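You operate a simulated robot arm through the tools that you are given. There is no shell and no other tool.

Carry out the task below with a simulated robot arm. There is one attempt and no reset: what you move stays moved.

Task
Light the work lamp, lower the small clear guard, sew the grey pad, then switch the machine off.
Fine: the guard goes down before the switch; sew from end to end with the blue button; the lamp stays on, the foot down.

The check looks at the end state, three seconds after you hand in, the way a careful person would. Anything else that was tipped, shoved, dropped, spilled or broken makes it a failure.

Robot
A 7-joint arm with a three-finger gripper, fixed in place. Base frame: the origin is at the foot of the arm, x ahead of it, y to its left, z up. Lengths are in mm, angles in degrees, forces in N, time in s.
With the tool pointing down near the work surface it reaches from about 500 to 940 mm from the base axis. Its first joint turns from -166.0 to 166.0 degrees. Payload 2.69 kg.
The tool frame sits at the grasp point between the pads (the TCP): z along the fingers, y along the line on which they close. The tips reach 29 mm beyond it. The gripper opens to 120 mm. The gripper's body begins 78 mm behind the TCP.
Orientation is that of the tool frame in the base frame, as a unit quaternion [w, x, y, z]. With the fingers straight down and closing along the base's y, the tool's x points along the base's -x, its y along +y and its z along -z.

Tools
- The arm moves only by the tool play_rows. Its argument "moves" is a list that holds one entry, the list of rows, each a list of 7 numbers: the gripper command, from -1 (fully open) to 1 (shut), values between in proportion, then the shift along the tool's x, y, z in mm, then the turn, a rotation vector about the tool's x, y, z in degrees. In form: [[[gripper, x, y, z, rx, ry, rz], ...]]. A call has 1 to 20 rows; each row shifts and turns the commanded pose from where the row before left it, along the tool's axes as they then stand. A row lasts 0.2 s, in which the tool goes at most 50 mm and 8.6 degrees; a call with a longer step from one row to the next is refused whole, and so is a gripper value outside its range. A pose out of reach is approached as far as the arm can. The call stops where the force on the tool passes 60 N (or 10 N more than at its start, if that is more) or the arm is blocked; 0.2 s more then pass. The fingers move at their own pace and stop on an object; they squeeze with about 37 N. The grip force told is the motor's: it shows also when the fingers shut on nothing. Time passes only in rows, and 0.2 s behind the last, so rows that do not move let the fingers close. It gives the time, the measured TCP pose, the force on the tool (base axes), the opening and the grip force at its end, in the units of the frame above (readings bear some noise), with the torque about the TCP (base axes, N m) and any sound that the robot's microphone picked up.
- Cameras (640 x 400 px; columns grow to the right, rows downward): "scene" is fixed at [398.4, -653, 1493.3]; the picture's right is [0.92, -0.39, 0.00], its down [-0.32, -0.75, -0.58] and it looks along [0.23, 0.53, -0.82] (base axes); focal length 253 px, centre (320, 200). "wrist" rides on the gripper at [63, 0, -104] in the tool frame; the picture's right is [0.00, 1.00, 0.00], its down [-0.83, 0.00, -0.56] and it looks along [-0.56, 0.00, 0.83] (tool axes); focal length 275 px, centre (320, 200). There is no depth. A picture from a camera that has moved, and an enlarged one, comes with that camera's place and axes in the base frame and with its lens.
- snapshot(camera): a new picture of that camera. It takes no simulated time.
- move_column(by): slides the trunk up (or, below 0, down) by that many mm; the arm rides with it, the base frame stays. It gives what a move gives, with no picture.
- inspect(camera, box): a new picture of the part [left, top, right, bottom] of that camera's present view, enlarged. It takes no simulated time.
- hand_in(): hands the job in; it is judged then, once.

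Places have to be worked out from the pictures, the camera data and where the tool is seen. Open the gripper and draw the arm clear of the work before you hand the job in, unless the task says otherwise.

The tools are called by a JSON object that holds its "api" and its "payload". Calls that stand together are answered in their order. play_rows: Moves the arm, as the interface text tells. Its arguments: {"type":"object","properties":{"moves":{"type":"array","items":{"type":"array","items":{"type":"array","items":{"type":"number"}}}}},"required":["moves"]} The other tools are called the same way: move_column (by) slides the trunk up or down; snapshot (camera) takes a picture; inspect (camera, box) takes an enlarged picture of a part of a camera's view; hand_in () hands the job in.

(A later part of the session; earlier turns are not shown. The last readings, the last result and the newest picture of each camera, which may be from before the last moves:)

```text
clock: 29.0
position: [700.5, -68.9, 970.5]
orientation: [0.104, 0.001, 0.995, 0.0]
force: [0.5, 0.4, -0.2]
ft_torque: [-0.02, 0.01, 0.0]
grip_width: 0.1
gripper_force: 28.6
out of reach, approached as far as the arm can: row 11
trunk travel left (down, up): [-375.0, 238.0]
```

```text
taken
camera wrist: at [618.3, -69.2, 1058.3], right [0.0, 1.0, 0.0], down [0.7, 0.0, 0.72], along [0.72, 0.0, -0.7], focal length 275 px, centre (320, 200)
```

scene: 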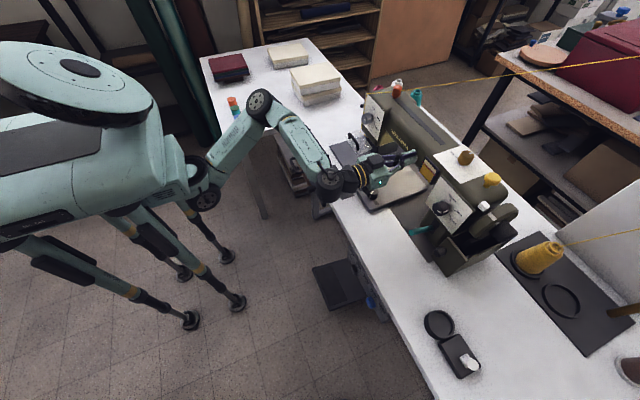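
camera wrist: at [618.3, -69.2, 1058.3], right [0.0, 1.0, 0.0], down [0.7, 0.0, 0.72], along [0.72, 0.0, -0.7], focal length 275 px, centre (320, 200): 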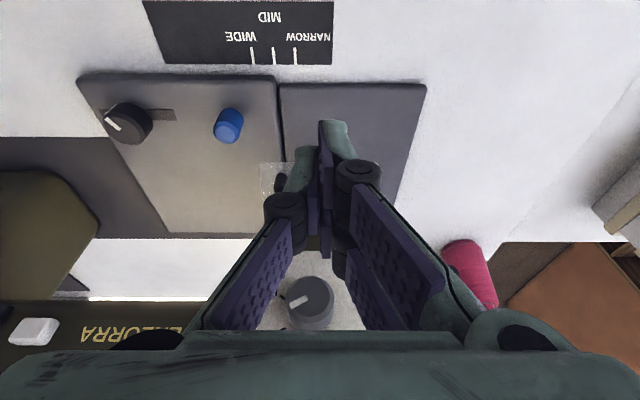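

The TCP is at (700,-69,970). I move to just above the handle bow (tip ≈16 mm above it) and check from the scene camera.

{"api": "play_rows", "payload": {"moves": [[[1, -29.5, -1, 16.5, 0, 0, 0], [1, -29.5, -1, 16.5, 0, 0, 0], [1, 0, 0, 0, 0, 0, 0]]]}}

{"api": "inspect", "payload": {"camera": "scene", "box": [320, 100, 410, 165]}}

{"api": "inspect", "payload": {"camera": "wrist", "box": [220, 100, 420, 225]}}

```text
clock: 29.8
position: [767.6, -70.8, 951.6]
orientation: [0.105, 0.0, 0.995, 0.0]
force: [0.1, -0.2, -0.7]
ft_torque: [-0.04, 0.03, -0.01]
grip_width: 0.3
gripper_force: 28.2
trunk travel left (down, up): [-375.0, 238.0]
```

```text
6.15 times, centred on (365, 132) of scene
camera zoom: at [398.4, -653.0, 1493.3], right [0.92, -0.39, 0.0], down [-0.32, -0.75, -0.58], along [0.23, 0.53, -0.82], focal length 1556 px, centre (43, 615)
```

zoom: 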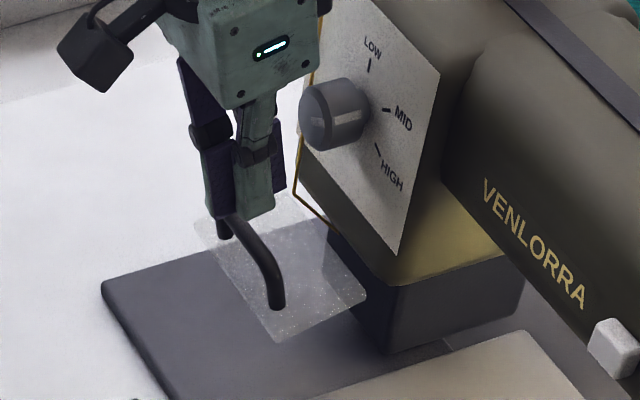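

```text
3.20 times, centred on (320, 162) of wrist
camera zoom: at [683.6, -72.5, 1038.0], right [0.0, 1.0, 0.0], down [0.7, 0.0, 0.72], along [0.72, 0.0, -0.7], focal length 881 px, centre (320, 320)
```

zoom: 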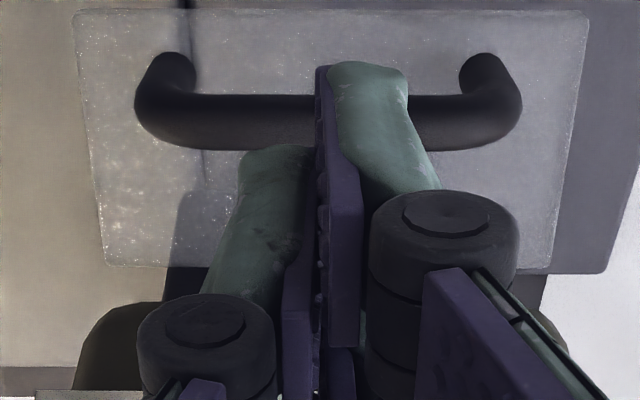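

Alignment is good: fingers are centred over the bow. I push down along the arc for the first half, in small steps.

{"api": "play_rows", "payload": {"moves": [[[1, 3.1, 0, 8.5, 0, 0, 0], [1, 3.1, 0, 8.4, 0, 0, 0], [1, 3, 0, 4.8, 0, -2, 0], [1, 3, 0, 4.8, 0, -2, 0], [1, 3.1, 0, 4.8, 0, -3, 0], [1, 3.1, 0, 4.7, 0, -3, 0], [1, 2.7, 0, 4.9, 0, -3, 0], [1, 2.7, 0, 4.9, 0, -3, 0], [1, 0, 0, 0, 0, 0, 0]]]}}

{"api": "inspect", "payload": {"camera": "scene", "box": [320, 100, 410, 165]}}

{"api": "inspect", "payload": {"camera": "wrist", "box": [220, 100, 420, 225]}}

```text
clock: 31.8
position: [754.2, -73.3, 900.1]
orientation: [0.242, 0.0, 0.97, 0.0]
force: [0.1, -0.4, -0.2]
ft_torque: [0.01, -0.01, 0.02]
grip_width: 0.0
gripper_force: 28.7
trunk travel left (down, up): [-375.0, 238.0]
```

```text
6.15 times, centred on (365, 132) of scene
camera zoom: at [398.4, -653.0, 1493.3], right [0.92, -0.39, 0.0], down [-0.32, -0.75, -0.58], along [0.23, 0.53, -0.82], focal length 1556 px, centre (43, 615)
```

zoom: 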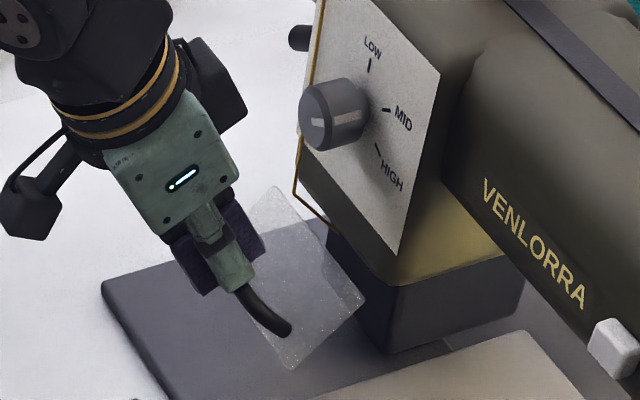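

```text
3.20 times, centred on (320, 162) of wrist
camera zoom: at [650.2, -73.7, 961.5], right [0.0, 1.0, 0.0], down [0.47, 0.0, 0.88], along [0.88, 0.0, -0.47], focal length 881 px, centre (320, 320)
```

zoom: 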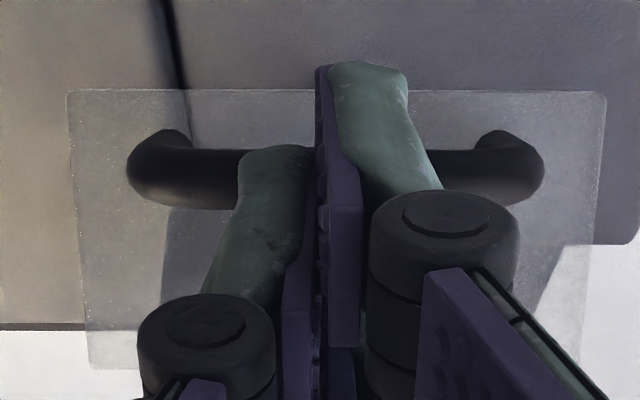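

The guard is swinging down with hardly any force, as predicted. I continue the arc.

{"api": "play_rows", "payload": {"moves": [[[1, 2.5, 0, 4.9, 0, -3, 0], [1, 2.4, 0, 4.9, 0, -3, 0], [1, 2.0, 0, 5, 0, -3, 0], [1, 2.0, 0, 5, 0, -3, 0], [1, 1.8, 0, 5, 0, -3, 0], [1, 1.7, 0, 5, 0, -3, 0], [1, 1, 0, 4, 0, -2, 0], [1, 1, 0, 4, 0, -2, 0], [1, 0, 0, 0, 0, 0, 0]]]}}

{"api": "inspect", "payload": {"camera": "scene", "box": [320, 100, 410, 165]}}

{"api": "inspect", "payload": {"camera": "wrist", "box": [220, 100, 420, 225]}}

```text
clock: 33.8
position: [764.8, -73.1, 861.7]
orientation: [0.422, 0.0, 0.907, 0.0]
force: [0.0, 0.7, 1.4]
ft_torque: [0.0, 0.01, 0.0]
grip_width: 0.1
gripper_force: 28.5
trunk travel left (down, up): [-375.0, 238.0]
```

```text
6.15 times, centred on (365, 132) of scene
camera zoom: at [398.4, -653.0, 1493.3], right [0.92, -0.39, 0.0], down [-0.32, -0.75, -0.58], along [0.23, 0.53, -0.82], focal length 1556 px, centre (43, 615)
```

zoom: 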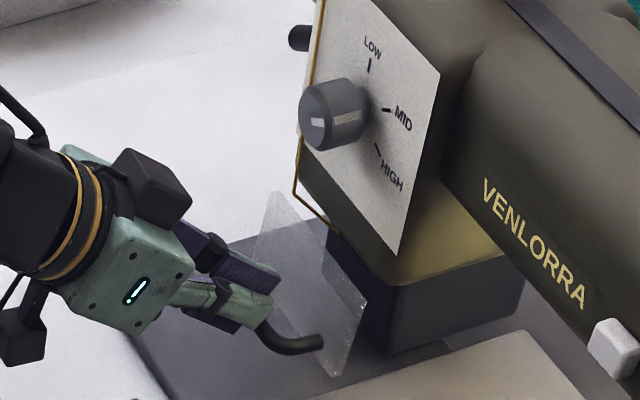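

```text
3.20 times, centred on (320, 162) of wrist
camera zoom: at [645.8, -73.8, 879.0], right [0.0, 1.0, 0.0], down [0.11, 0.0, 0.99], along [0.99, 0.0, -0.11], focal length 881 px, centre (320, 320)
```

zoom: 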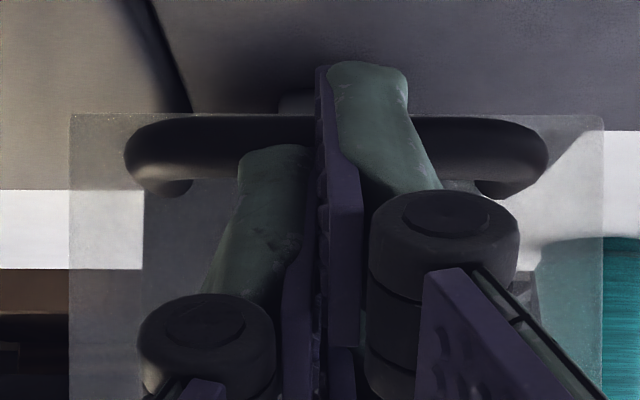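

The guard leans out by perhaps 15° still, so I keep pushing inward in small steps until it meets resistance.

{"api": "play_rows", "payload": {"moves": [[[1, -0.7, 0, 3.6, 0, 0, 0], [1, -0.7, 0, 3.6, 0, 0, 0], [1, -0.7, 0, 3.6, 0, 0, 0], [1, 0, 0, 0, 0, 0, 0]]]}}

{"api": "inspect", "payload": {"camera": "scene", "box": [320, 100, 410, 165]}}

```text
clock: 34.8
position: [774.3, -72.5, 859.1]
orientation: [0.424, 0.001, 0.906, 0.0]
force: [-22.7, -0.2, 6.6]
ft_torque: [0.03, 0.44, 0.05]
grip_width: 5.9
gripper_force: 28.6
trunk travel left (down, up): [-375.0, 238.0]
```

```text
6.15 times, centred on (365, 132) of scene
camera zoom: at [398.4, -653.0, 1493.3], right [0.92, -0.39, 0.0], down [-0.32, -0.75, -0.58], along [0.23, 0.53, -0.82], focal length 1556 px, centre (43, 615)
```

zoom: 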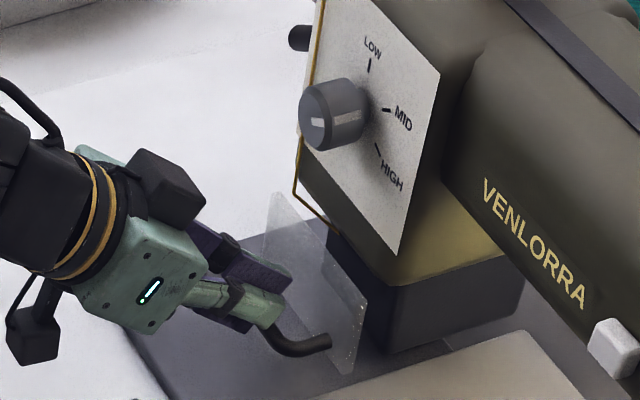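

Resistance of 23 N: it's against its stop. I back off and check that it stays down.

{"api": "play_rows", "payload": {"moves": [[[1, 0, 0, -8, 0, 0, 0], [1, 0, 0, -30, 0, 0, 0], [1, 0, 0, -40, 0, 0, 0], [1, 0, 0, 0, 0, 0, 0], [1, 0, 0, 0, 0, 0, 0]]]}}

{"api": "inspect", "payload": {"camera": "scene", "box": [320, 100, 410, 165]}}

{"api": "inspect", "payload": {"camera": "wrist", "box": [200, 80, 440, 230]}}

```text
clock: 36.0
position: [714.2, -73.0, 906.7]
orientation: [0.422, 0.0, 0.906, -0.001]
force: [-0.2, 0.7, 1.0]
ft_torque: [-0.01, -0.04, -0.01]
grip_width: 0.0
gripper_force: 28.6
trunk travel left (down, up): [-375.0, 238.0]
```

```text
6.15 times, centred on (365, 132) of scene
camera zoom: at [398.4, -653.0, 1493.3], right [0.92, -0.39, 0.0], down [-0.32, -0.75, -0.58], along [0.23, 0.53, -0.82], focal length 1556 px, centre (43, 615)
```

zoom: 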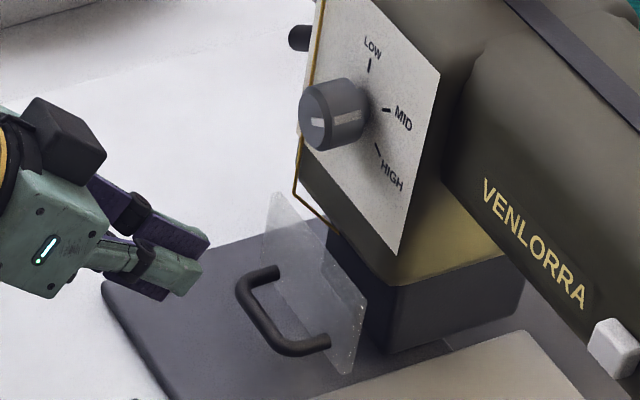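

```text
2.67 times, centred on (320, 155) of wrist
camera zoom: at [594.7, -74.2, 924.7], right [0.0, 1.0, 0.0], down [0.11, 0.0, 0.99], along [0.99, 0.0, -0.11], focal length 734 px, centre (320, 320)
```

zoom: 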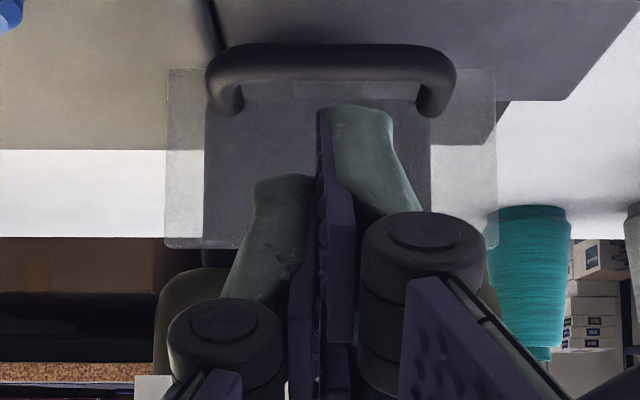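

The guard stays down. Now for the front panel: I retreat, turn the tool, and go to a frontal view of the panel.

{"api": "play_rows", "payload": {"moves": [[[1, 24.1, 0, -28.7, 0, 0, 0], [1, 24.1, 0, -28.7, 0, 0, 0], [1, 24.1, 0, -28.7, 0, 0, 0], [1, 24.1, 0, -28.7, 0, 8.3, 0], [1, 0, -40, 0, 0, 8.3, 0], [1, 0, -40, 0, 0, 8.4, 0], [1, 0, -40, 0, 0, 0, 0], [1, 0, -40, 0, 0, 0, 0], [1, 0, -40, 0, 0, 0, 0], [1, 0, -40, 0, 0, 0, 0], [1, 0, -40, 0, 0, 0, 0], [1, 0, -40, 0, 0, 0, 0], [1, 0, -40, 0, 0, 0, 0], [1, 0, -40, 0, 0, 0, 0], [1, 0, 0, 0, 0, 0, 0]]]}}

```text
clock: 39.2
position: [565.8, -472.4, 904.8]
orientation: [0.216, 0.0, 0.976, 0.0]
force: [-1.0, 0.1, -1.2]
ft_torque: [0.0, 0.0, -0.03]
grip_width: 0.0
gripper_force: 28.9
trunk travel left (down, up): [-375.0, 238.0]
```

I move back to x≈500 and lower the trunk to bring the camera in front of the panel.

{"api": "play_rows", "payload": {"moves": [[[1, 30, 0, -13.8, 0, 0, 0], [1, 30, 0, -13.8, 0, 0, 0], [1, 0, 0, 0, 0, 0, 0]]]}}

{"api": "move_column", "payload": {"by": -170}}

{"api": "snapshot", "payload": {"camera": "wrist"}}

{"api": "snapshot", "payload": {"camera": "scene"}}

```text
clock: 40.0
position: [499.0, -472.2, 906.1]
orientation: [0.217, 0.0, 0.976, 0.0]
force: [1.2, -0.1, 0.1]
ft_torque: [0.0, -0.04, 0.01]
grip_width: 0.1
gripper_force: 28.8
trunk travel left (down, up): [-375.0, 238.0]
```

```text
clock: 41.9
position: [498.6, -472.8, 735.8]
orientation: [0.216, 0.0, 0.976, -0.001]
force: [0.2, 0.6, 0.7]
ft_torque: [0.01, -0.01, 0.03]
grip_width: 0.0
gripper_force: 28.3
trunk travel left (down, up): [-205.0, 408.0]
```

```text
taken
camera wrist: at [397.6, -473.3, 802.3], right [0.0, 1.0, 0.0], down [0.52, 0.0, 0.86], along [0.86, 0.0, -0.52], focal length 275 px, centre (320, 200)
```

wrist: 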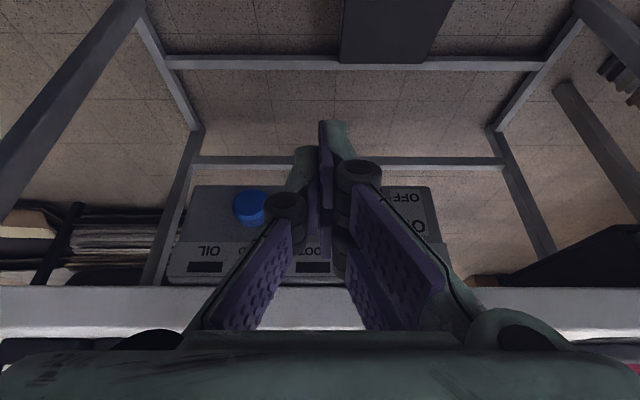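

```text
taken
```

scene: 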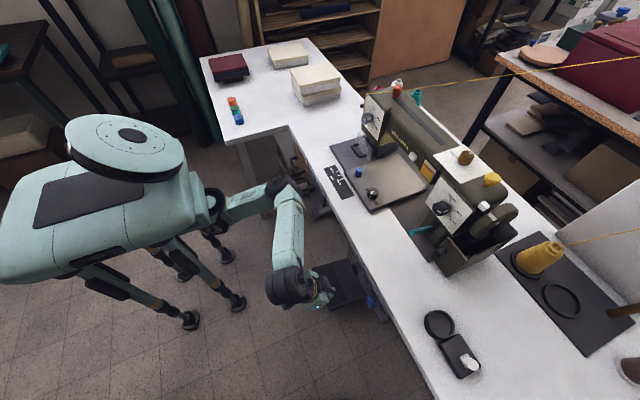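

The closed fingers occlude the panel; I open the gripper in place for a clear view.

{"api": "play_rows", "payload": {"moves": [[[-1, 0, 0, 0, 0, 0, 0], [-1, 0, 0, 0, 0, 0, 0], [-1, 0, 0, 0, 0, 0, 0], [-1, 0, 0, 0, 0, 0, 0], [-1, 0, 0, 0, 0, 0, 0], [-1, 0, 0, 0, 0, 0, 0], [-1, 0, 0, 0, 0, 0, 0]]]}}

{"api": "inspect", "payload": {"camera": "wrist", "box": [150, 150, 450, 330]}}

```text
clock: 43.5
position: [498.0, -472.8, 735.5]
orientation: [0.217, 0.0, 0.976, 0.0]
force: [0.6, -0.4, -0.6]
ft_torque: [0.02, -0.01, 0.01]
grip_width: 118.9
gripper_force: 0.1
trunk travel left (down, up): [-205.0, 408.0]
```

```text
2.13 times, centred on (300, 240) of wrist
camera zoom: at [397.6, -473.3, 802.2], right [0.0, 1.0, 0.0], down [0.52, 0.0, 0.86], along [0.86, 0.0, -0.52], focal length 587 px, centre (363, 115)
```

zoom: 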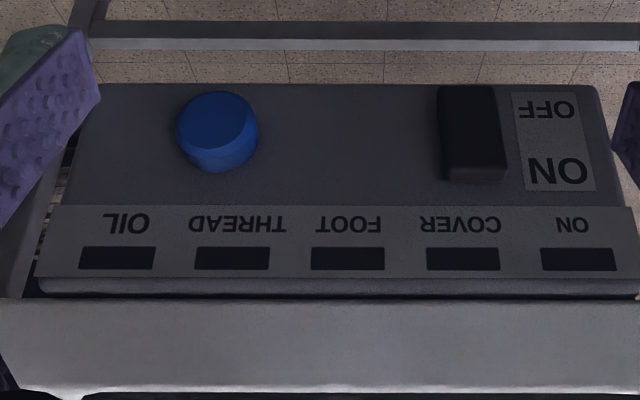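

The panel face is vertical at x≈628 (z 646–738); the rocker centre is near (618,-426,676), with its upper half being ON, and the blue button near (612,-535,680). I close the fingers and turn the tool horizontal in front of the rocker.

{"api": "play_rows", "payload": {"moves": [[[1, -0.6, 23.5, 22.4, 0, 0, 0], [1, -0.6, 23.5, 22.4, 0, 0, 0], [1, 0, 0, 0, 0, -8.1, 0], [1, 0, 0, 0, 0, -8.1, 0], [1, 0, 0, 0, 0, -8.1, 0], [1, 0, 0, 0, 0, -8.1, 0], [1, 0, 0, 0, 0, -8.1, 0], [1, 0, 0, 0, 0, -8.1, 0], [1, 0, 0, 0, 0, -8.1, 0], [1, 0, 0, 0, 0, -8.3, 0], [1, 0, 0, 0, 0, 0, 0]]]}}

{"api": "snapshot", "payload": {"camera": "wrist"}}

{"api": "inspect", "payload": {"camera": "scene", "box": [250, 200, 450, 330]}}

```text
clock: 45.9
position: [596.5, -458.2, 664.3]
orientation: [0.707, 0.002, 0.707, -0.001]
force: [0.4, 0.3, -0.4]
ft_torque: [0.0, 0.01, 0.01]
grip_width: 0.0
gripper_force: 28.7
out of reach, approached as far as the arm can: row 6, 7, 8, 9, 10
trunk travel left (down, up): [-205.0, 408.0]
```

```text
taken
camera wrist: at [492.3, -459.1, 600.4], right [0.0, 1.0, -0.01], down [-0.56, 0.01, 0.83], along [0.83, 0.0, 0.56], focal length 275 px, centre (320, 200)
```

wrist: 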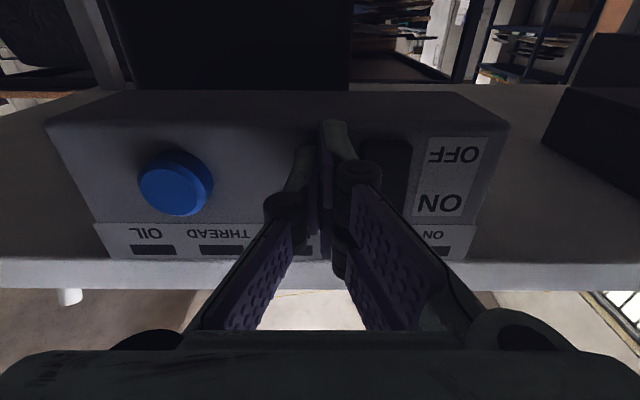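

```text
3.08 times, centred on (350, 265) of scene
camera zoom: at [398.4, -653.0, 1493.3], right [0.92, -0.39, 0.0], down [-0.32, -0.75, -0.58], along [0.23, 0.53, -0.82], focal length 778 px, centre (228, 0)
```

zoom: 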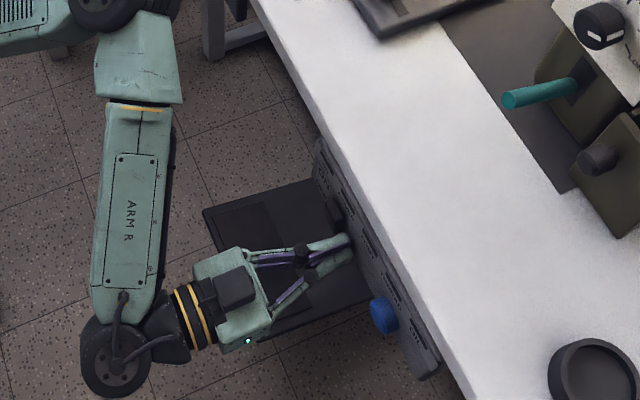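

The arm couldn't stay that close with a horizontal tool and ended with tips about 3 mm from the panel, between button and rocker, no contact. I back away while reducing the tilt to 60°.

{"api": "play_rows", "payload": {"moves": [[[1, 0, 0, -8, 0, 7.5, 0], [1, 0, 0, -8, 0, 7.5, 0], [1, 0, 0, -8, 0, 7.5, 0], [1, 0, 0, -8, 0, 7.5, 0], [1, 0, 0, 0, 0, 0, 0]]]}}

{"api": "snapshot", "payload": {"camera": "wrist"}}

```text
clock: 47.1
position: [564.2, -458.2, 670.9]
orientation: [0.499, 0.0, 0.867, 0.0]
force: [-0.2, 0.1, 0.8]
ft_torque: [-0.02, -0.02, 0.01]
grip_width: 0.3
gripper_force: 28.9
trunk travel left (down, up): [-205.0, 408.0]
```

```text
taken
camera wrist: at [443.1, -459.8, 667.1], right [0.0, 1.0, 0.0], down [-0.06, 0.0, 1.0], along [1.0, 0.0, 0.06], focal length 275 px, centre (320, 200)
```

wrist: 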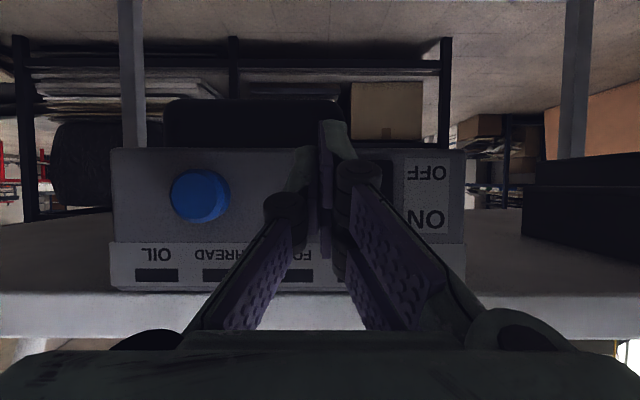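

I line up with the rocker's upper (ON) half at y=-426, contact height z≈690, then creep forward.

{"api": "play_rows", "payload": {"moves": [[[1, -10, 16, -8.6, 0, 0, 0], [1, -10, 16, -8.7, 0, 0, 0], [1, -4, 0, 6.9, 0, 0, 0], [1, -2, 0, 3.5, 0, 0, 0], [1, 0, 0, 0, 0, 0, 0]]]}}

{"api": "snapshot", "payload": {"camera": "wrist"}}

{"api": "inspect", "payload": {"camera": "scene", "box": [310, 230, 410, 300]}}

```text
clock: 48.3
position: [571.7, -426.1, 694.9]
orientation: [0.5, 0.0, 0.866, 0.0]
force: [-0.6, -0.5, -0.2]
ft_torque: [-0.01, 0.0, -0.02]
grip_width: 0.1
gripper_force: 28.8
trunk travel left (down, up): [-205.0, 408.0]
```

```text
taken
camera wrist: at [450.8, -427.9, 691.9], right [0.0, 1.0, 0.0], down [-0.07, 0.0, 1.0], along [1.0, 0.0, 0.07], focal length 275 px, centre (320, 200)
```

wrist: 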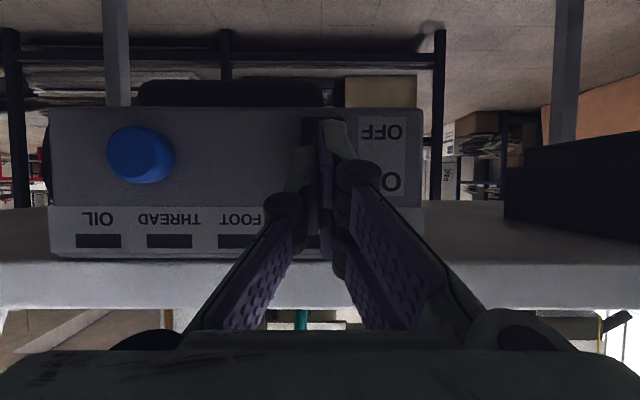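

```text
5.71 times, centred on (360, 265) of scene
camera zoom: at [398.4, -653.0, 1493.3], right [0.92, -0.39, 0.0], down [-0.32, -0.75, -0.58], along [0.23, 0.53, -0.82], focal length 1444 px, centre (91, -171)
```

zoom: 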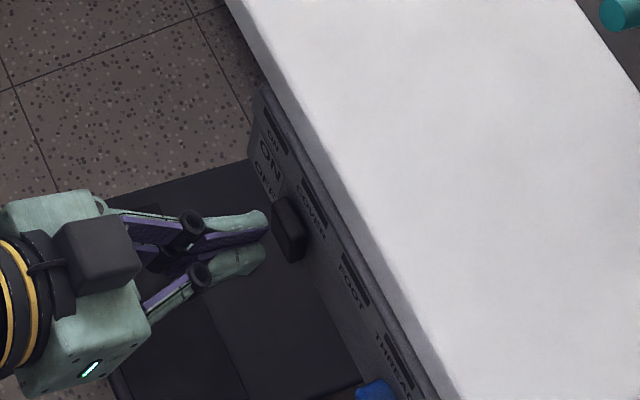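

Aligned with the rocker. I press forward slowly in 3 mm steps.

{"api": "play_rows", "payload": {"moves": [[[1, -1.5, 0, 2.6, 0, 0, 0], [1, -1.5, 0, 2.6, 0, 0, 0], [1, -1.5, 0, 2.6, 0, 0, 0], [1, -1.5, 0, 2.6, 0, 0, 0], [1, 0, 0, 0, 0, 0, 0]]]}}

{"api": "inspect", "payload": {"camera": "scene", "box": [310, 230, 410, 300]}}

{"api": "inspect", "payload": {"camera": "wrist", "box": [40, 80, 440, 280]}}

```text
clock: 49.5
position: [584.0, -427.6, 697.2]
orientation: [0.501, 0.001, 0.866, -0.001]
force: [0.6, 0.4, -0.2]
ft_torque: [-0.01, 0.01, 0.01]
grip_width: 0.0
gripper_force: 29.1
trunk travel left (down, up): [-205.0, 408.0]
```

```text
5.71 times, centred on (360, 265) of scene
camera zoom: at [398.4, -653.0, 1493.3], right [0.92, -0.39, 0.0], down [-0.32, -0.75, -0.58], along [0.23, 0.53, -0.82], focal length 1444 px, centre (91, -171)
```

zoom: 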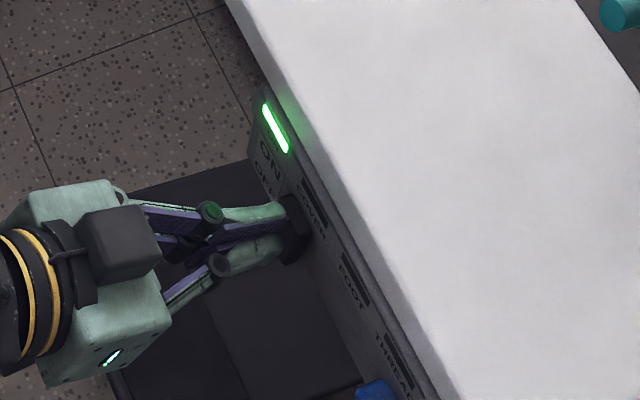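

```text
1.60 times, centred on (240, 180) of wrist
camera zoom: at [462.4, -427.5, 692.9], right [0.0, 1.0, 0.0], down [-0.07, 0.0, 1.0], along [1.0, 0.0, 0.07], focal length 440 px, centre (448, 232)
```

zoom: 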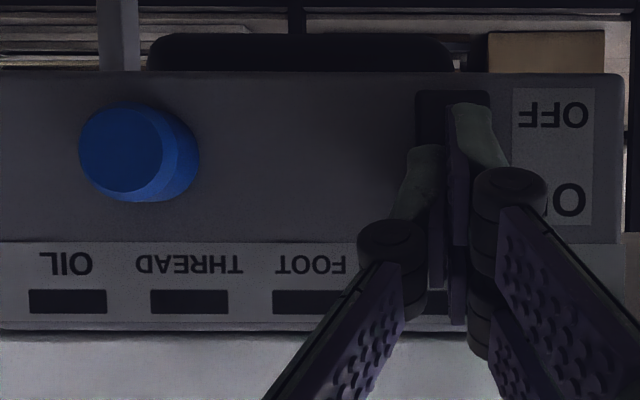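

The ON lamp is green and no fault lamps are lit. I back off and go to the blue button at about (612,-534,675).

{"api": "play_rows", "payload": {"moves": [[[1, 12.5, 0, -21.7, 0, 0, 0], [1, 13, -35, 7.5, 0, 0, 0], [1, 0, -36, 0, 0, 0, 0], [1, 0, -36, 0, 0, 0, 0], [1, 0, 0, 0, 0, 0, 0]]]}}

{"api": "snapshot", "payload": {"camera": "wrist"}}

{"api": "inspect", "payload": {"camera": "scene", "box": [320, 240, 420, 320]}}

{"api": "inspect", "payload": {"camera": "scene", "box": [310, 80, 430, 220]}}

```text
clock: 50.7
position: [560.1, -534.7, 680.1]
orientation: [0.5, 0.0, 0.866, 0.0]
force: [-0.1, 0.4, 0.0]
ft_torque: [-0.02, 0.03, 0.0]
grip_width: 0.1
gripper_force: 28.8
trunk travel left (down, up): [-205.0, 408.0]
```

```text
taken
camera wrist: at [438.6, -535.9, 675.7], right [0.0, 1.0, 0.0], down [-0.07, 0.0, 1.0], along [1.0, 0.0, 0.07], focal length 275 px, centre (320, 200)
```

wrist: 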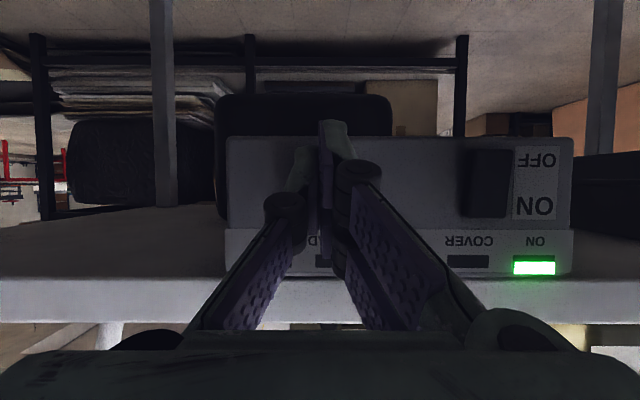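

```text
5.00 times, centred on (370, 280) of scene
camera zoom: at [398.4, -653.0, 1493.3], right [0.92, -0.39, 0.0], down [-0.32, -0.75, -0.58], along [0.23, 0.53, -0.82], focal length 1264 px, centre (70, -200)
```

zoom: 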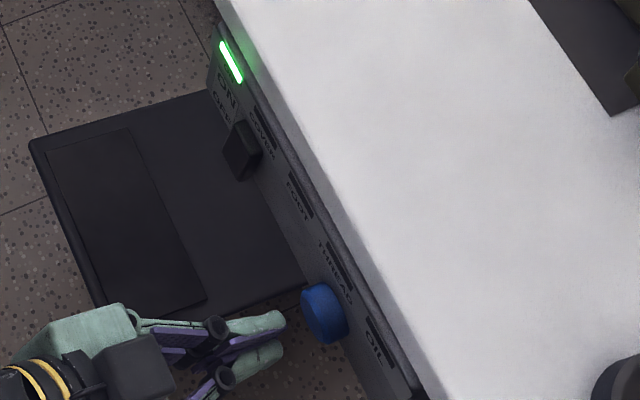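

```text
2.86 times, centred on (370, 150) of scene
camera zoom: at [398.4, -653.0, 1493.3], right [0.92, -0.39, 0.0], down [-0.32, -0.75, -0.58], along [0.23, 0.53, -0.82], focal length 722 px, centre (177, 343)
```

zoom: 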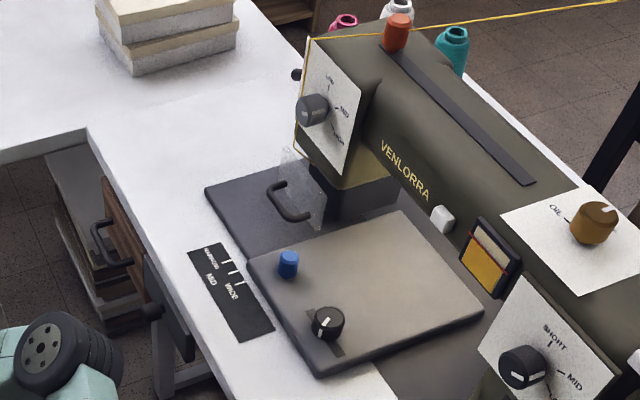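

All is ready: the guard is down and the lamp on. I press the blue button in small steps and watch the machine.

{"api": "play_rows", "payload": {"moves": [[[1, -2.5, 0, 4.3, 0, 0, 0], [1, -2.5, 0, 4.3, 0, 0, 0], [1, -1.5, 0, 2.6, 0, 0, 0], [1, -1.5, 0, 2.6, 0, 0, 0], [1, 0, 0, 0, 0, 0, 0]]]}}

{"api": "inspect", "payload": {"camera": "scene", "box": [320, 240, 420, 320]}}

{"api": "inspect", "payload": {"camera": "scene", "box": [310, 80, 430, 220]}}

```text
clock: 51.9
position: [574.0, -535.2, 681.4]
orientation: [0.5, 0.0, 0.866, 0.0]
force: [-0.1, 0.0, 1.1]
ft_torque: [-0.03, 0.02, -0.03]
grip_width: 0.0
gripper_force: 28.3
trunk travel left (down, up): [-205.0, 408.0]
```

```text
5.00 times, centred on (370, 280) of scene
camera zoom: at [398.4, -653.0, 1493.3], right [0.92, -0.39, 0.0], down [-0.32, -0.75, -0.58], along [0.23, 0.53, -0.82], focal length 1264 px, centre (70, -200)
```

zoom: 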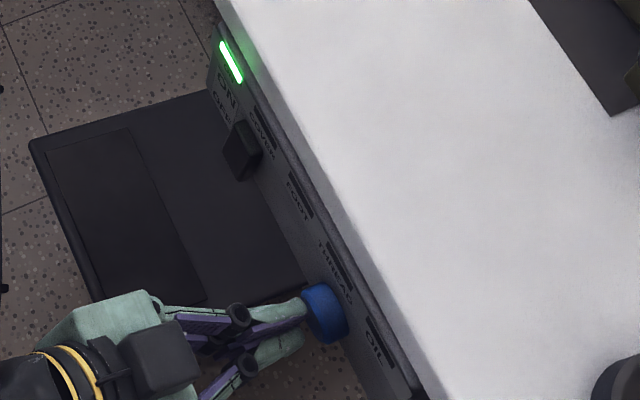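

```text
2.86 times, centred on (370, 150) of scene
camera zoom: at [398.4, -653.0, 1493.3], right [0.92, -0.39, 0.0], down [-0.32, -0.75, -0.58], along [0.23, 0.53, -0.82], focal length 722 px, centre (177, 343)
```

zoom: 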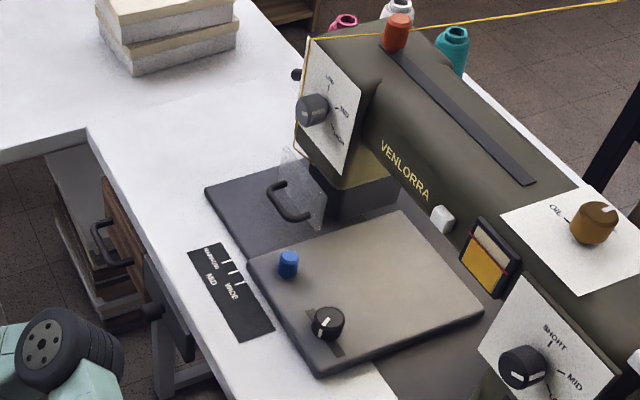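

Nearly at contact; continue with 2 mm steps.

{"api": "play_rows", "payload": {"moves": [[[1, -1, 0, 1.7, 0, 0, 0], [1, -1, 0, 1.7, 0, 0, 0], [1, 0, 0, 0, 0, 0, 0]]]}}

{"api": "inspect", "payload": {"camera": "scene", "box": [310, 80, 430, 220]}}

```text
clock: 52.7
position: [578.7, -533.6, 678.5]
orientation: [0.5, 0.0, 0.866, 0.0]
force: [-2.3, 0.2, -0.6]
ft_torque: [0.02, 0.0, -0.02]
grip_width: 0.0
gripper_force: 29.0
trunk travel left (down, up): [-205.0, 408.0]
```

```text
2.86 times, centred on (370, 150) of scene
camera zoom: at [398.4, -653.0, 1493.3], right [0.92, -0.39, 0.0], down [-0.32, -0.75, -0.58], along [0.23, 0.53, -0.82], focal length 722 px, centre (177, 343)
```

zoom: 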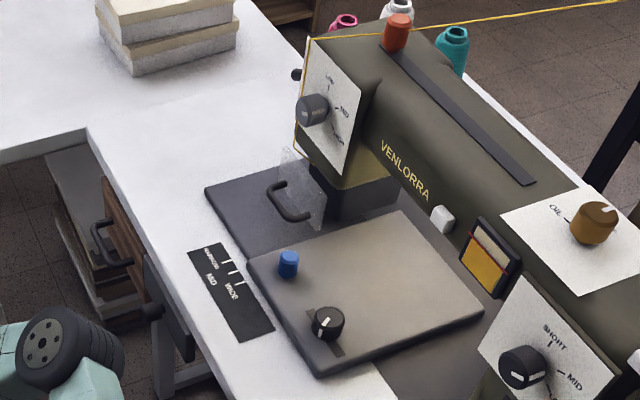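

Light contact (2 N). I press 2–3 mm further.

{"api": "play_rows", "payload": {"moves": [[[1, -1.2, 0, 2.1, 0, 0, 0], [1, -1, 0, 1.7, 0, 0, 0]]]}}

{"api": "inspect", "payload": {"camera": "scene", "box": [310, 80, 430, 220]}}

```text
clock: 53.3
position: [583.5, -534.6, 679.7]
orientation: [0.5, 0.001, 0.866, -0.001]
force: [-3.2, 0.7, 0.1]
ft_torque: [-0.02, 0.03, 0.03]
grip_width: 0.1
gripper_force: 28.1
trunk travel left (down, up): [-205.0, 408.0]
heard: click
```

```text
2.86 times, centred on (370, 150) of scene
camera zoom: at [398.4, -653.0, 1493.3], right [0.92, -0.39, 0.0], down [-0.32, -0.75, -0.58], along [0.23, 0.53, -0.82], focal length 722 px, centre (177, 343)
```

zoom: 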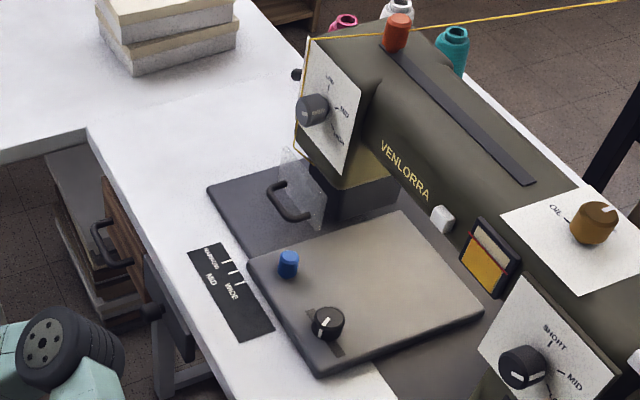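

A click, and the pad's left corner has shifted slightly: it's feeding. I hold the button still and watch.

{"api": "play_rows", "payload": {"moves": [[[1, 0, 0, 0, 0, 0, 0], [1, 0, 0, 0, 0, 0, 0], [1, 0, 0, 0, 0, 0, 0]]]}}

{"api": "inspect", "payload": {"camera": "scene", "box": [310, 80, 430, 220]}}

{"api": "inspect", "payload": {"camera": "scene", "box": [320, 240, 420, 320]}}

```text
clock: 54.1
position: [582.0, -534.1, 678.9]
orientation: [0.5, 0.001, 0.866, -0.001]
force: [-3.4, -0.2, -0.2]
ft_torque: [-0.03, -0.02, 0.01]
grip_width: 0.1
gripper_force: 28.7
trunk travel left (down, up): [-205.0, 408.0]
```

```text
2.86 times, centred on (370, 150) of scene
camera zoom: at [398.4, -653.0, 1493.3], right [0.92, -0.39, 0.0], down [-0.32, -0.75, -0.58], along [0.23, 0.53, -0.82], focal length 722 px, centre (177, 343)
```

zoom: 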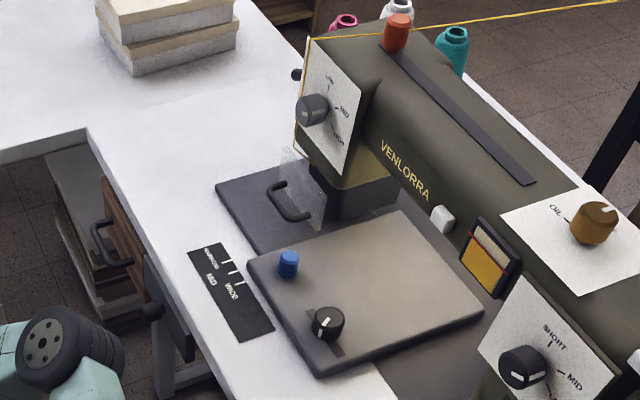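

```text
5.00 times, centred on (370, 280) of scene
camera zoom: at [398.4, -653.0, 1493.3], right [0.92, -0.39, 0.0], down [-0.32, -0.75, -0.58], along [0.23, 0.53, -0.82], focal length 1264 px, centre (70, -200)
```

zoom: 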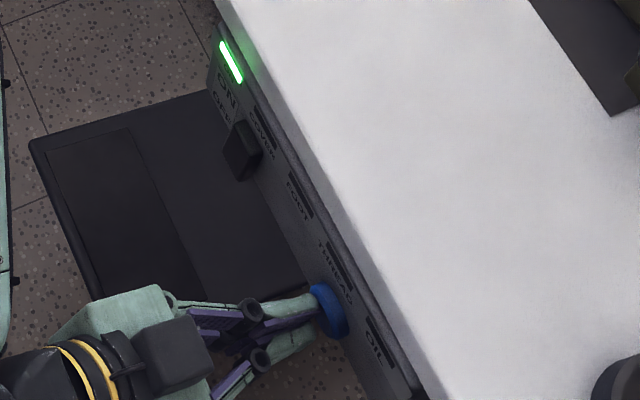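

The pad feeds at about 14 mm/s away from me; the front edge has ~150 mm to go to the needle (x≈905). I keep holding, checking progress.

{"api": "play_rows", "payload": {"moves": [[[1, 0, 0, 0, 0, 0, 0], [1, 0, 0, 0, 0, 0, 0], [1, 0, 0, 0, 0, 0, 0], [1, 0, 0, 0, 0, 0, 0], [1, 0, 0, 0, 0, 0, 0], [1, 0, 0, 0, 0, 0, 0], [1, 0, 0, 0, 0, 0, 0], [1, 0, 0, 0, 0, 0, 0], [1, 0, 0, 0, 0, 0, 0], [1, 0, 0, 0, 0, 0, 0]]]}}

{"api": "inspect", "payload": {"camera": "scene", "box": [310, 80, 430, 220]}}

{"api": "inspect", "payload": {"camera": "scene", "box": [320, 240, 420, 320]}}

```text
clock: 56.3
position: [582.3, -533.9, 680.8]
orientation: [0.5, 0.0, 0.866, 0.0]
force: [-2.7, -0.7, -0.5]
ft_torque: [-0.02, 0.02, -0.03]
grip_width: 0.0
gripper_force: 28.4
trunk travel left (down, up): [-205.0, 408.0]
```

```text
2.86 times, centred on (370, 150) of scene
camera zoom: at [398.4, -653.0, 1493.3], right [0.92, -0.39, 0.0], down [-0.32, -0.75, -0.58], along [0.23, 0.53, -0.82], focal length 722 px, centre (177, 343)
```

zoom: 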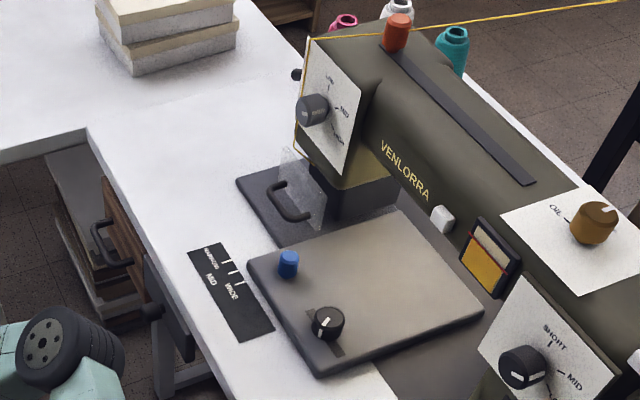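

```text
5.00 times, centred on (370, 280) of scene
camera zoom: at [398.4, -653.0, 1493.3], right [0.92, -0.39, 0.0], down [-0.32, -0.75, -0.58], along [0.23, 0.53, -0.82], focal length 1264 px, centre (70, -200)
```

zoom: 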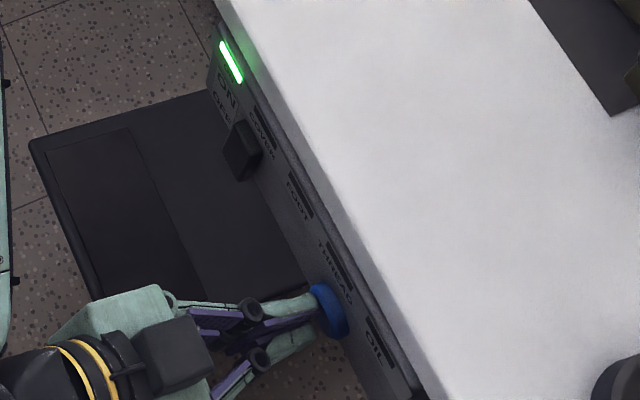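

The pad's front corner went from x≈737 to 788 (≈15.6 mm/s). I hold another 4 s.

{"api": "play_rows", "payload": {"moves": [[[1, 0, 0, 0, 0, 0, 0], [1, 0, 0, 0, 0, 0, 0], [1, 0, 0, 0, 0, 0, 0], [1, 0, 0, 0, 0, 0, 0], [1, 0, 0, 0, 0, 0, 0], [1, 0, 0, 0, 0, 0, 0], [1, 0, 0, 0, 0, 0, 0], [1, 0, 0, 0, 0, 0, 0], [1, 0, 0, 0, 0, 0, 0], [1, 0, 0, 0, 0, 0, 0], [1, 0, 0, 0, 0, 0, 0], [1, 0, 0, 0, 0, 0, 0], [1, 0, 0, 0, 0, 0, 0], [1, 0, 0, 0, 0, 0, 0], [1, 0, 0, 0, 0, 0, 0], [1, 0, 0, 0, 0, 0, 0], [1, 0, 0, 0, 0, 0, 0], [1, 0, 0, 0, 0, 0, 0], [1, 0, 0, 0, 0, 0, 0]]]}}

{"api": "inspect", "payload": {"camera": "scene", "box": [310, 80, 430, 220]}}

{"api": "inspect", "payload": {"camera": "scene", "box": [320, 240, 420, 320]}}

```text
clock: 60.3
position: [583.9, -533.7, 679.7]
orientation: [0.5, 0.0, 0.866, 0.0]
force: [-3.1, 1.0, 0.4]
ft_torque: [0.02, -0.02, 0.02]
grip_width: 0.1
gripper_force: 28.7
trunk travel left (down, up): [-205.0, 408.0]
```

```text
2.86 times, centred on (370, 150) of scene
camera zoom: at [398.4, -653.0, 1493.3], right [0.92, -0.39, 0.0], down [-0.32, -0.75, -0.58], along [0.23, 0.53, -0.82], focal length 722 px, centre (177, 343)
```

zoom: 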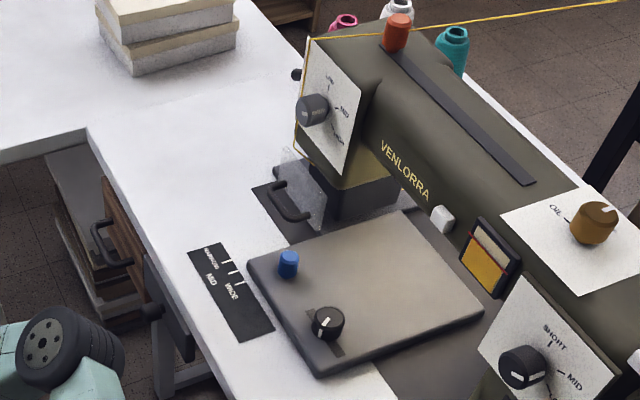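

```text
5.00 times, centred on (370, 280) of scene
camera zoom: at [398.4, -653.0, 1493.3], right [0.92, -0.39, 0.0], down [-0.32, -0.75, -0.58], along [0.23, 0.53, -0.82], focal length 1264 px, centre (70, -200)
```

zoom: 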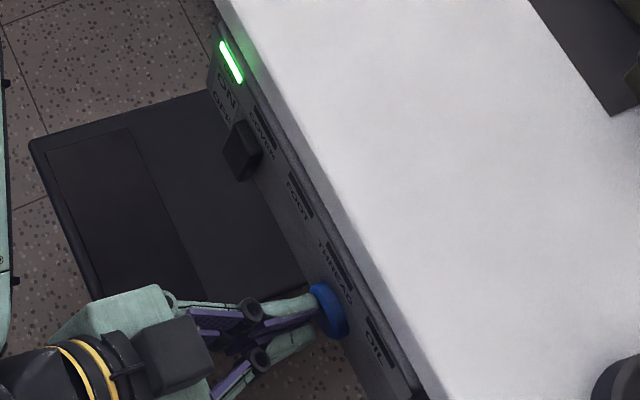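

Front corner now at x≈847; about 55 mm left. I hold 2 s more, then look closely.

{"api": "play_rows", "payload": {"moves": [[[1, 0, 0, 0, 0, 0, 0], [1, 0, 0, 0, 0, 0, 0], [1, 0, 0, 0, 0, 0, 0], [1, 0, 0, 0, 0, 0, 0], [1, 0, 0, 0, 0, 0, 0], [1, 0, 0, 0, 0, 0, 0], [1, 0, 0, 0, 0, 0, 0], [1, 0, 0, 0, 0, 0, 0], [1, 0, 0, 0, 0, 0, 0]]]}}

{"api": "inspect", "payload": {"camera": "scene", "box": [340, 110, 420, 160]}}

{"api": "inspect", "payload": {"camera": "scene", "box": [310, 80, 430, 220]}}

```text
clock: 62.3
position: [582.6, -534.0, 679.8]
orientation: [0.499, 0.0, 0.866, 0.0]
force: [-3.0, 0.3, 0.4]
ft_torque: [-0.02, -0.02, 0.01]
grip_width: 0.1
gripper_force: 28.7
trunk travel left (down, up): [-205.0, 408.0]
```

```text
8.00 times, centred on (380, 135) of scene
camera zoom: at [398.4, -653.0, 1493.3], right [0.92, -0.39, 0.0], down [-0.32, -0.75, -0.58], along [0.23, 0.53, -0.82], focal length 2022 px, centre (-160, 720)
```

zoom: 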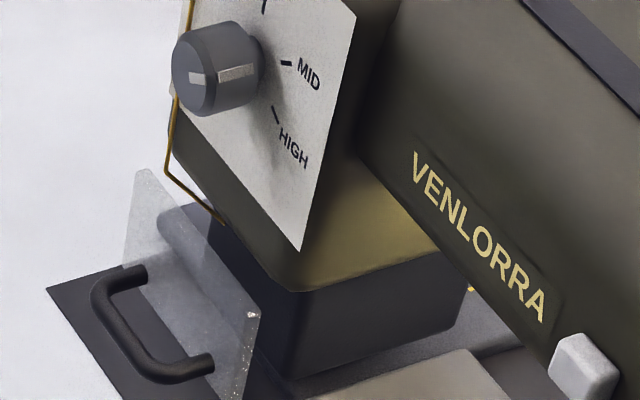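

```text
2.86 times, centred on (370, 150) of scene
camera zoom: at [398.4, -653.0, 1493.3], right [0.92, -0.39, 0.0], down [-0.32, -0.75, -0.58], along [0.23, 0.53, -0.82], focal length 722 px, centre (177, 343)
```

zoom: 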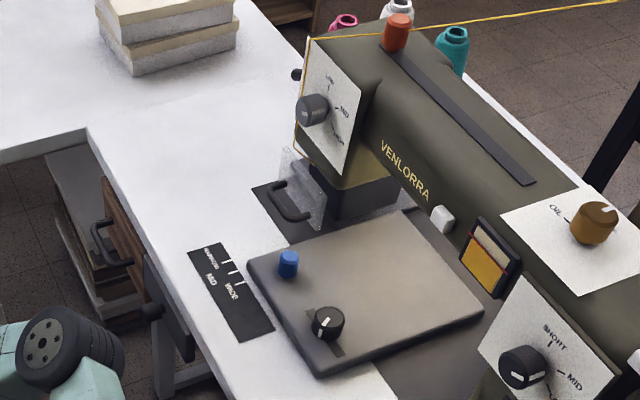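

The front edge is at x≈878 and yellow stitches show at the rear. I hold 1 s more and check again.

{"api": "play_rows", "payload": {"moves": [[[1, 0, 0, 0, 0, 0, 0], [1, 0, 0, 0, 0, 0, 0], [1, 0, 0, 0, 0, 0, 0], [1, 0, 0, 0, 0, 0, 0]]]}}

{"api": "inspect", "payload": {"camera": "scene", "box": [340, 110, 420, 160]}}

{"api": "inspect", "payload": {"camera": "scene", "box": [390, 130, 430, 155]}}

```text
clock: 63.3
position: [582.4, -534.5, 679.8]
orientation: [0.501, 0.0, 0.866, 0.0]
force: [-3.4, 0.1, 1.0]
ft_torque: [-0.03, -0.02, 0.04]
grip_width: 0.1
gripper_force: 28.8
trunk travel left (down, up): [-205.0, 408.0]
```

```text
8.00 times, centred on (380, 135) of scene
camera zoom: at [398.4, -653.0, 1493.3], right [0.92, -0.39, 0.0], down [-0.32, -0.75, -0.58], along [0.23, 0.53, -0.82], focal length 2022 px, centre (-160, 720)
```

zoom: 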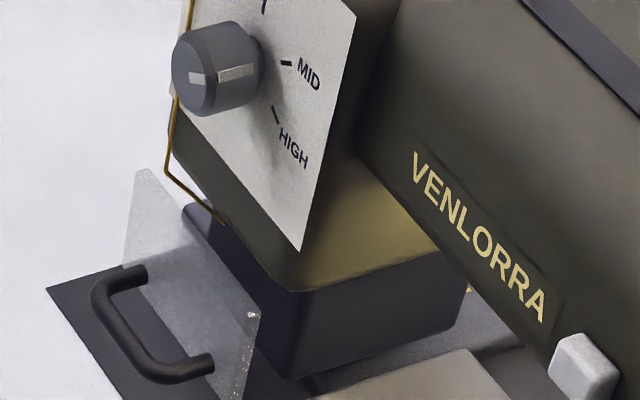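

```text
16.00 times, centred on (410, 142) of scene
camera zoom: at [398.4, -653.0, 1493.3], right [0.92, -0.39, 0.0], down [-0.32, -0.75, -0.58], along [0.23, 0.53, -0.82], focal length 4044 px, centre (-1120, 1120)
```

zoom: 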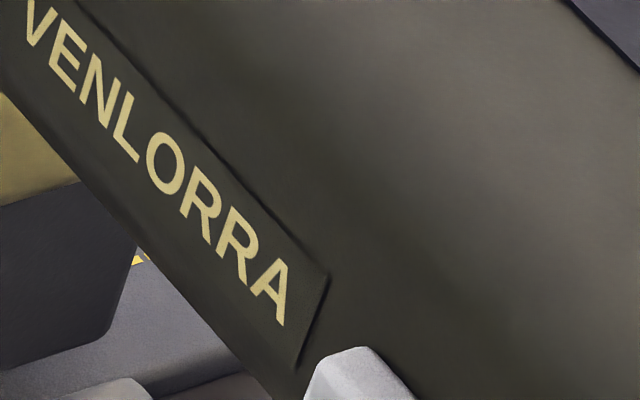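

Front edge ≈ 893, nearly at the foot (≈905). I hold 0.6 s more.

{"api": "play_rows", "payload": {"moves": [[[1, 0, 0, 0, 0, 0, 0], [1, 0, 0, 0, 0, 0, 0]]]}}

{"api": "inspect", "payload": {"camera": "scene", "box": [340, 110, 420, 160]}}

```text
clock: 63.9
position: [583.3, -535.0, 681.0]
orientation: [0.5, 0.0, 0.866, 0.0]
force: [-3.5, -0.2, -0.2]
ft_torque: [0.0, -0.01, 0.01]
grip_width: 0.1
gripper_force: 28.6
trunk travel left (down, up): [-205.0, 408.0]
```

```text
8.00 times, centred on (380, 135) of scene
camera zoom: at [398.4, -653.0, 1493.3], right [0.92, -0.39, 0.0], down [-0.32, -0.75, -0.58], along [0.23, 0.53, -0.82], focal length 2022 px, centre (-160, 720)
```

zoom: 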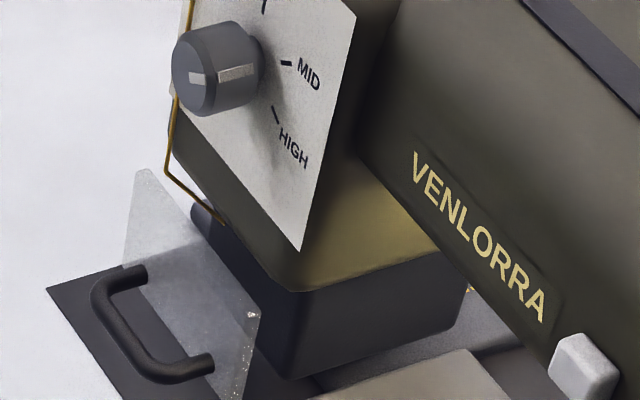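

Only a small shift this time; it may have reached its end. One more short hold to compare.

{"api": "play_rows", "payload": {"moves": [[[1, 0, 0, 0, 0, 0, 0], [1, 0, 0, 0, 0, 0, 0]]]}}

{"api": "inspect", "payload": {"camera": "scene", "box": [340, 110, 420, 160]}}

{"api": "inspect", "payload": {"camera": "scene", "box": [320, 240, 420, 320]}}

```text
clock: 64.5
position: [584.0, -534.7, 679.1]
orientation: [0.5, 0.0, 0.866, 0.0]
force: [-3.5, -0.1, -0.2]
ft_torque: [-0.01, 0.02, 0.02]
grip_width: 0.1
gripper_force: 28.2
trunk travel left (down, up): [-205.0, 408.0]
```

```text
8.00 times, centred on (380, 135) of scene
camera zoom: at [398.4, -653.0, 1493.3], right [0.92, -0.39, 0.0], down [-0.32, -0.75, -0.58], along [0.23, 0.53, -0.82], focal length 2022 px, centre (-160, 720)
```

zoom: 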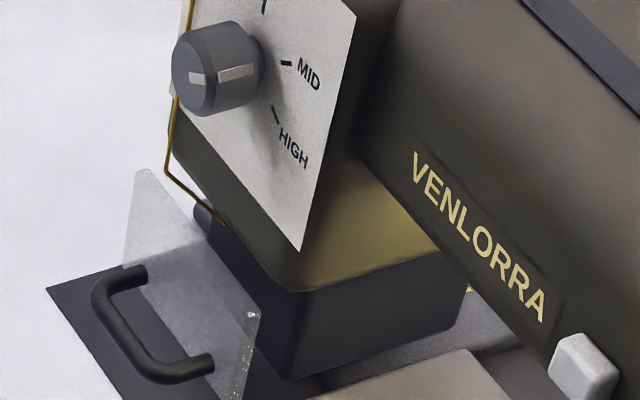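

```text
5.00 times, centred on (370, 280) of scene
camera zoom: at [398.4, -653.0, 1493.3], right [0.92, -0.39, 0.0], down [-0.32, -0.75, -0.58], along [0.23, 0.53, -0.82], focal length 1264 px, centre (70, -200)
```

zoom: 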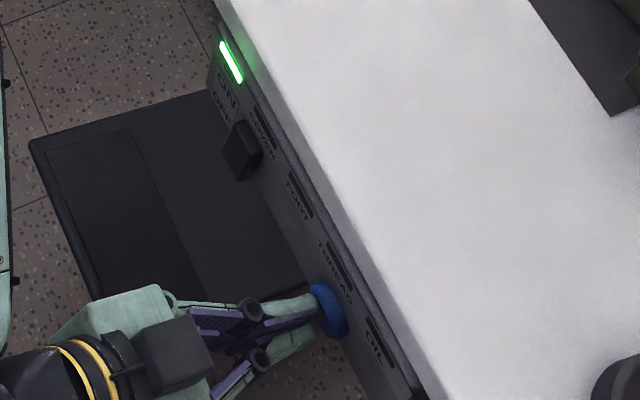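

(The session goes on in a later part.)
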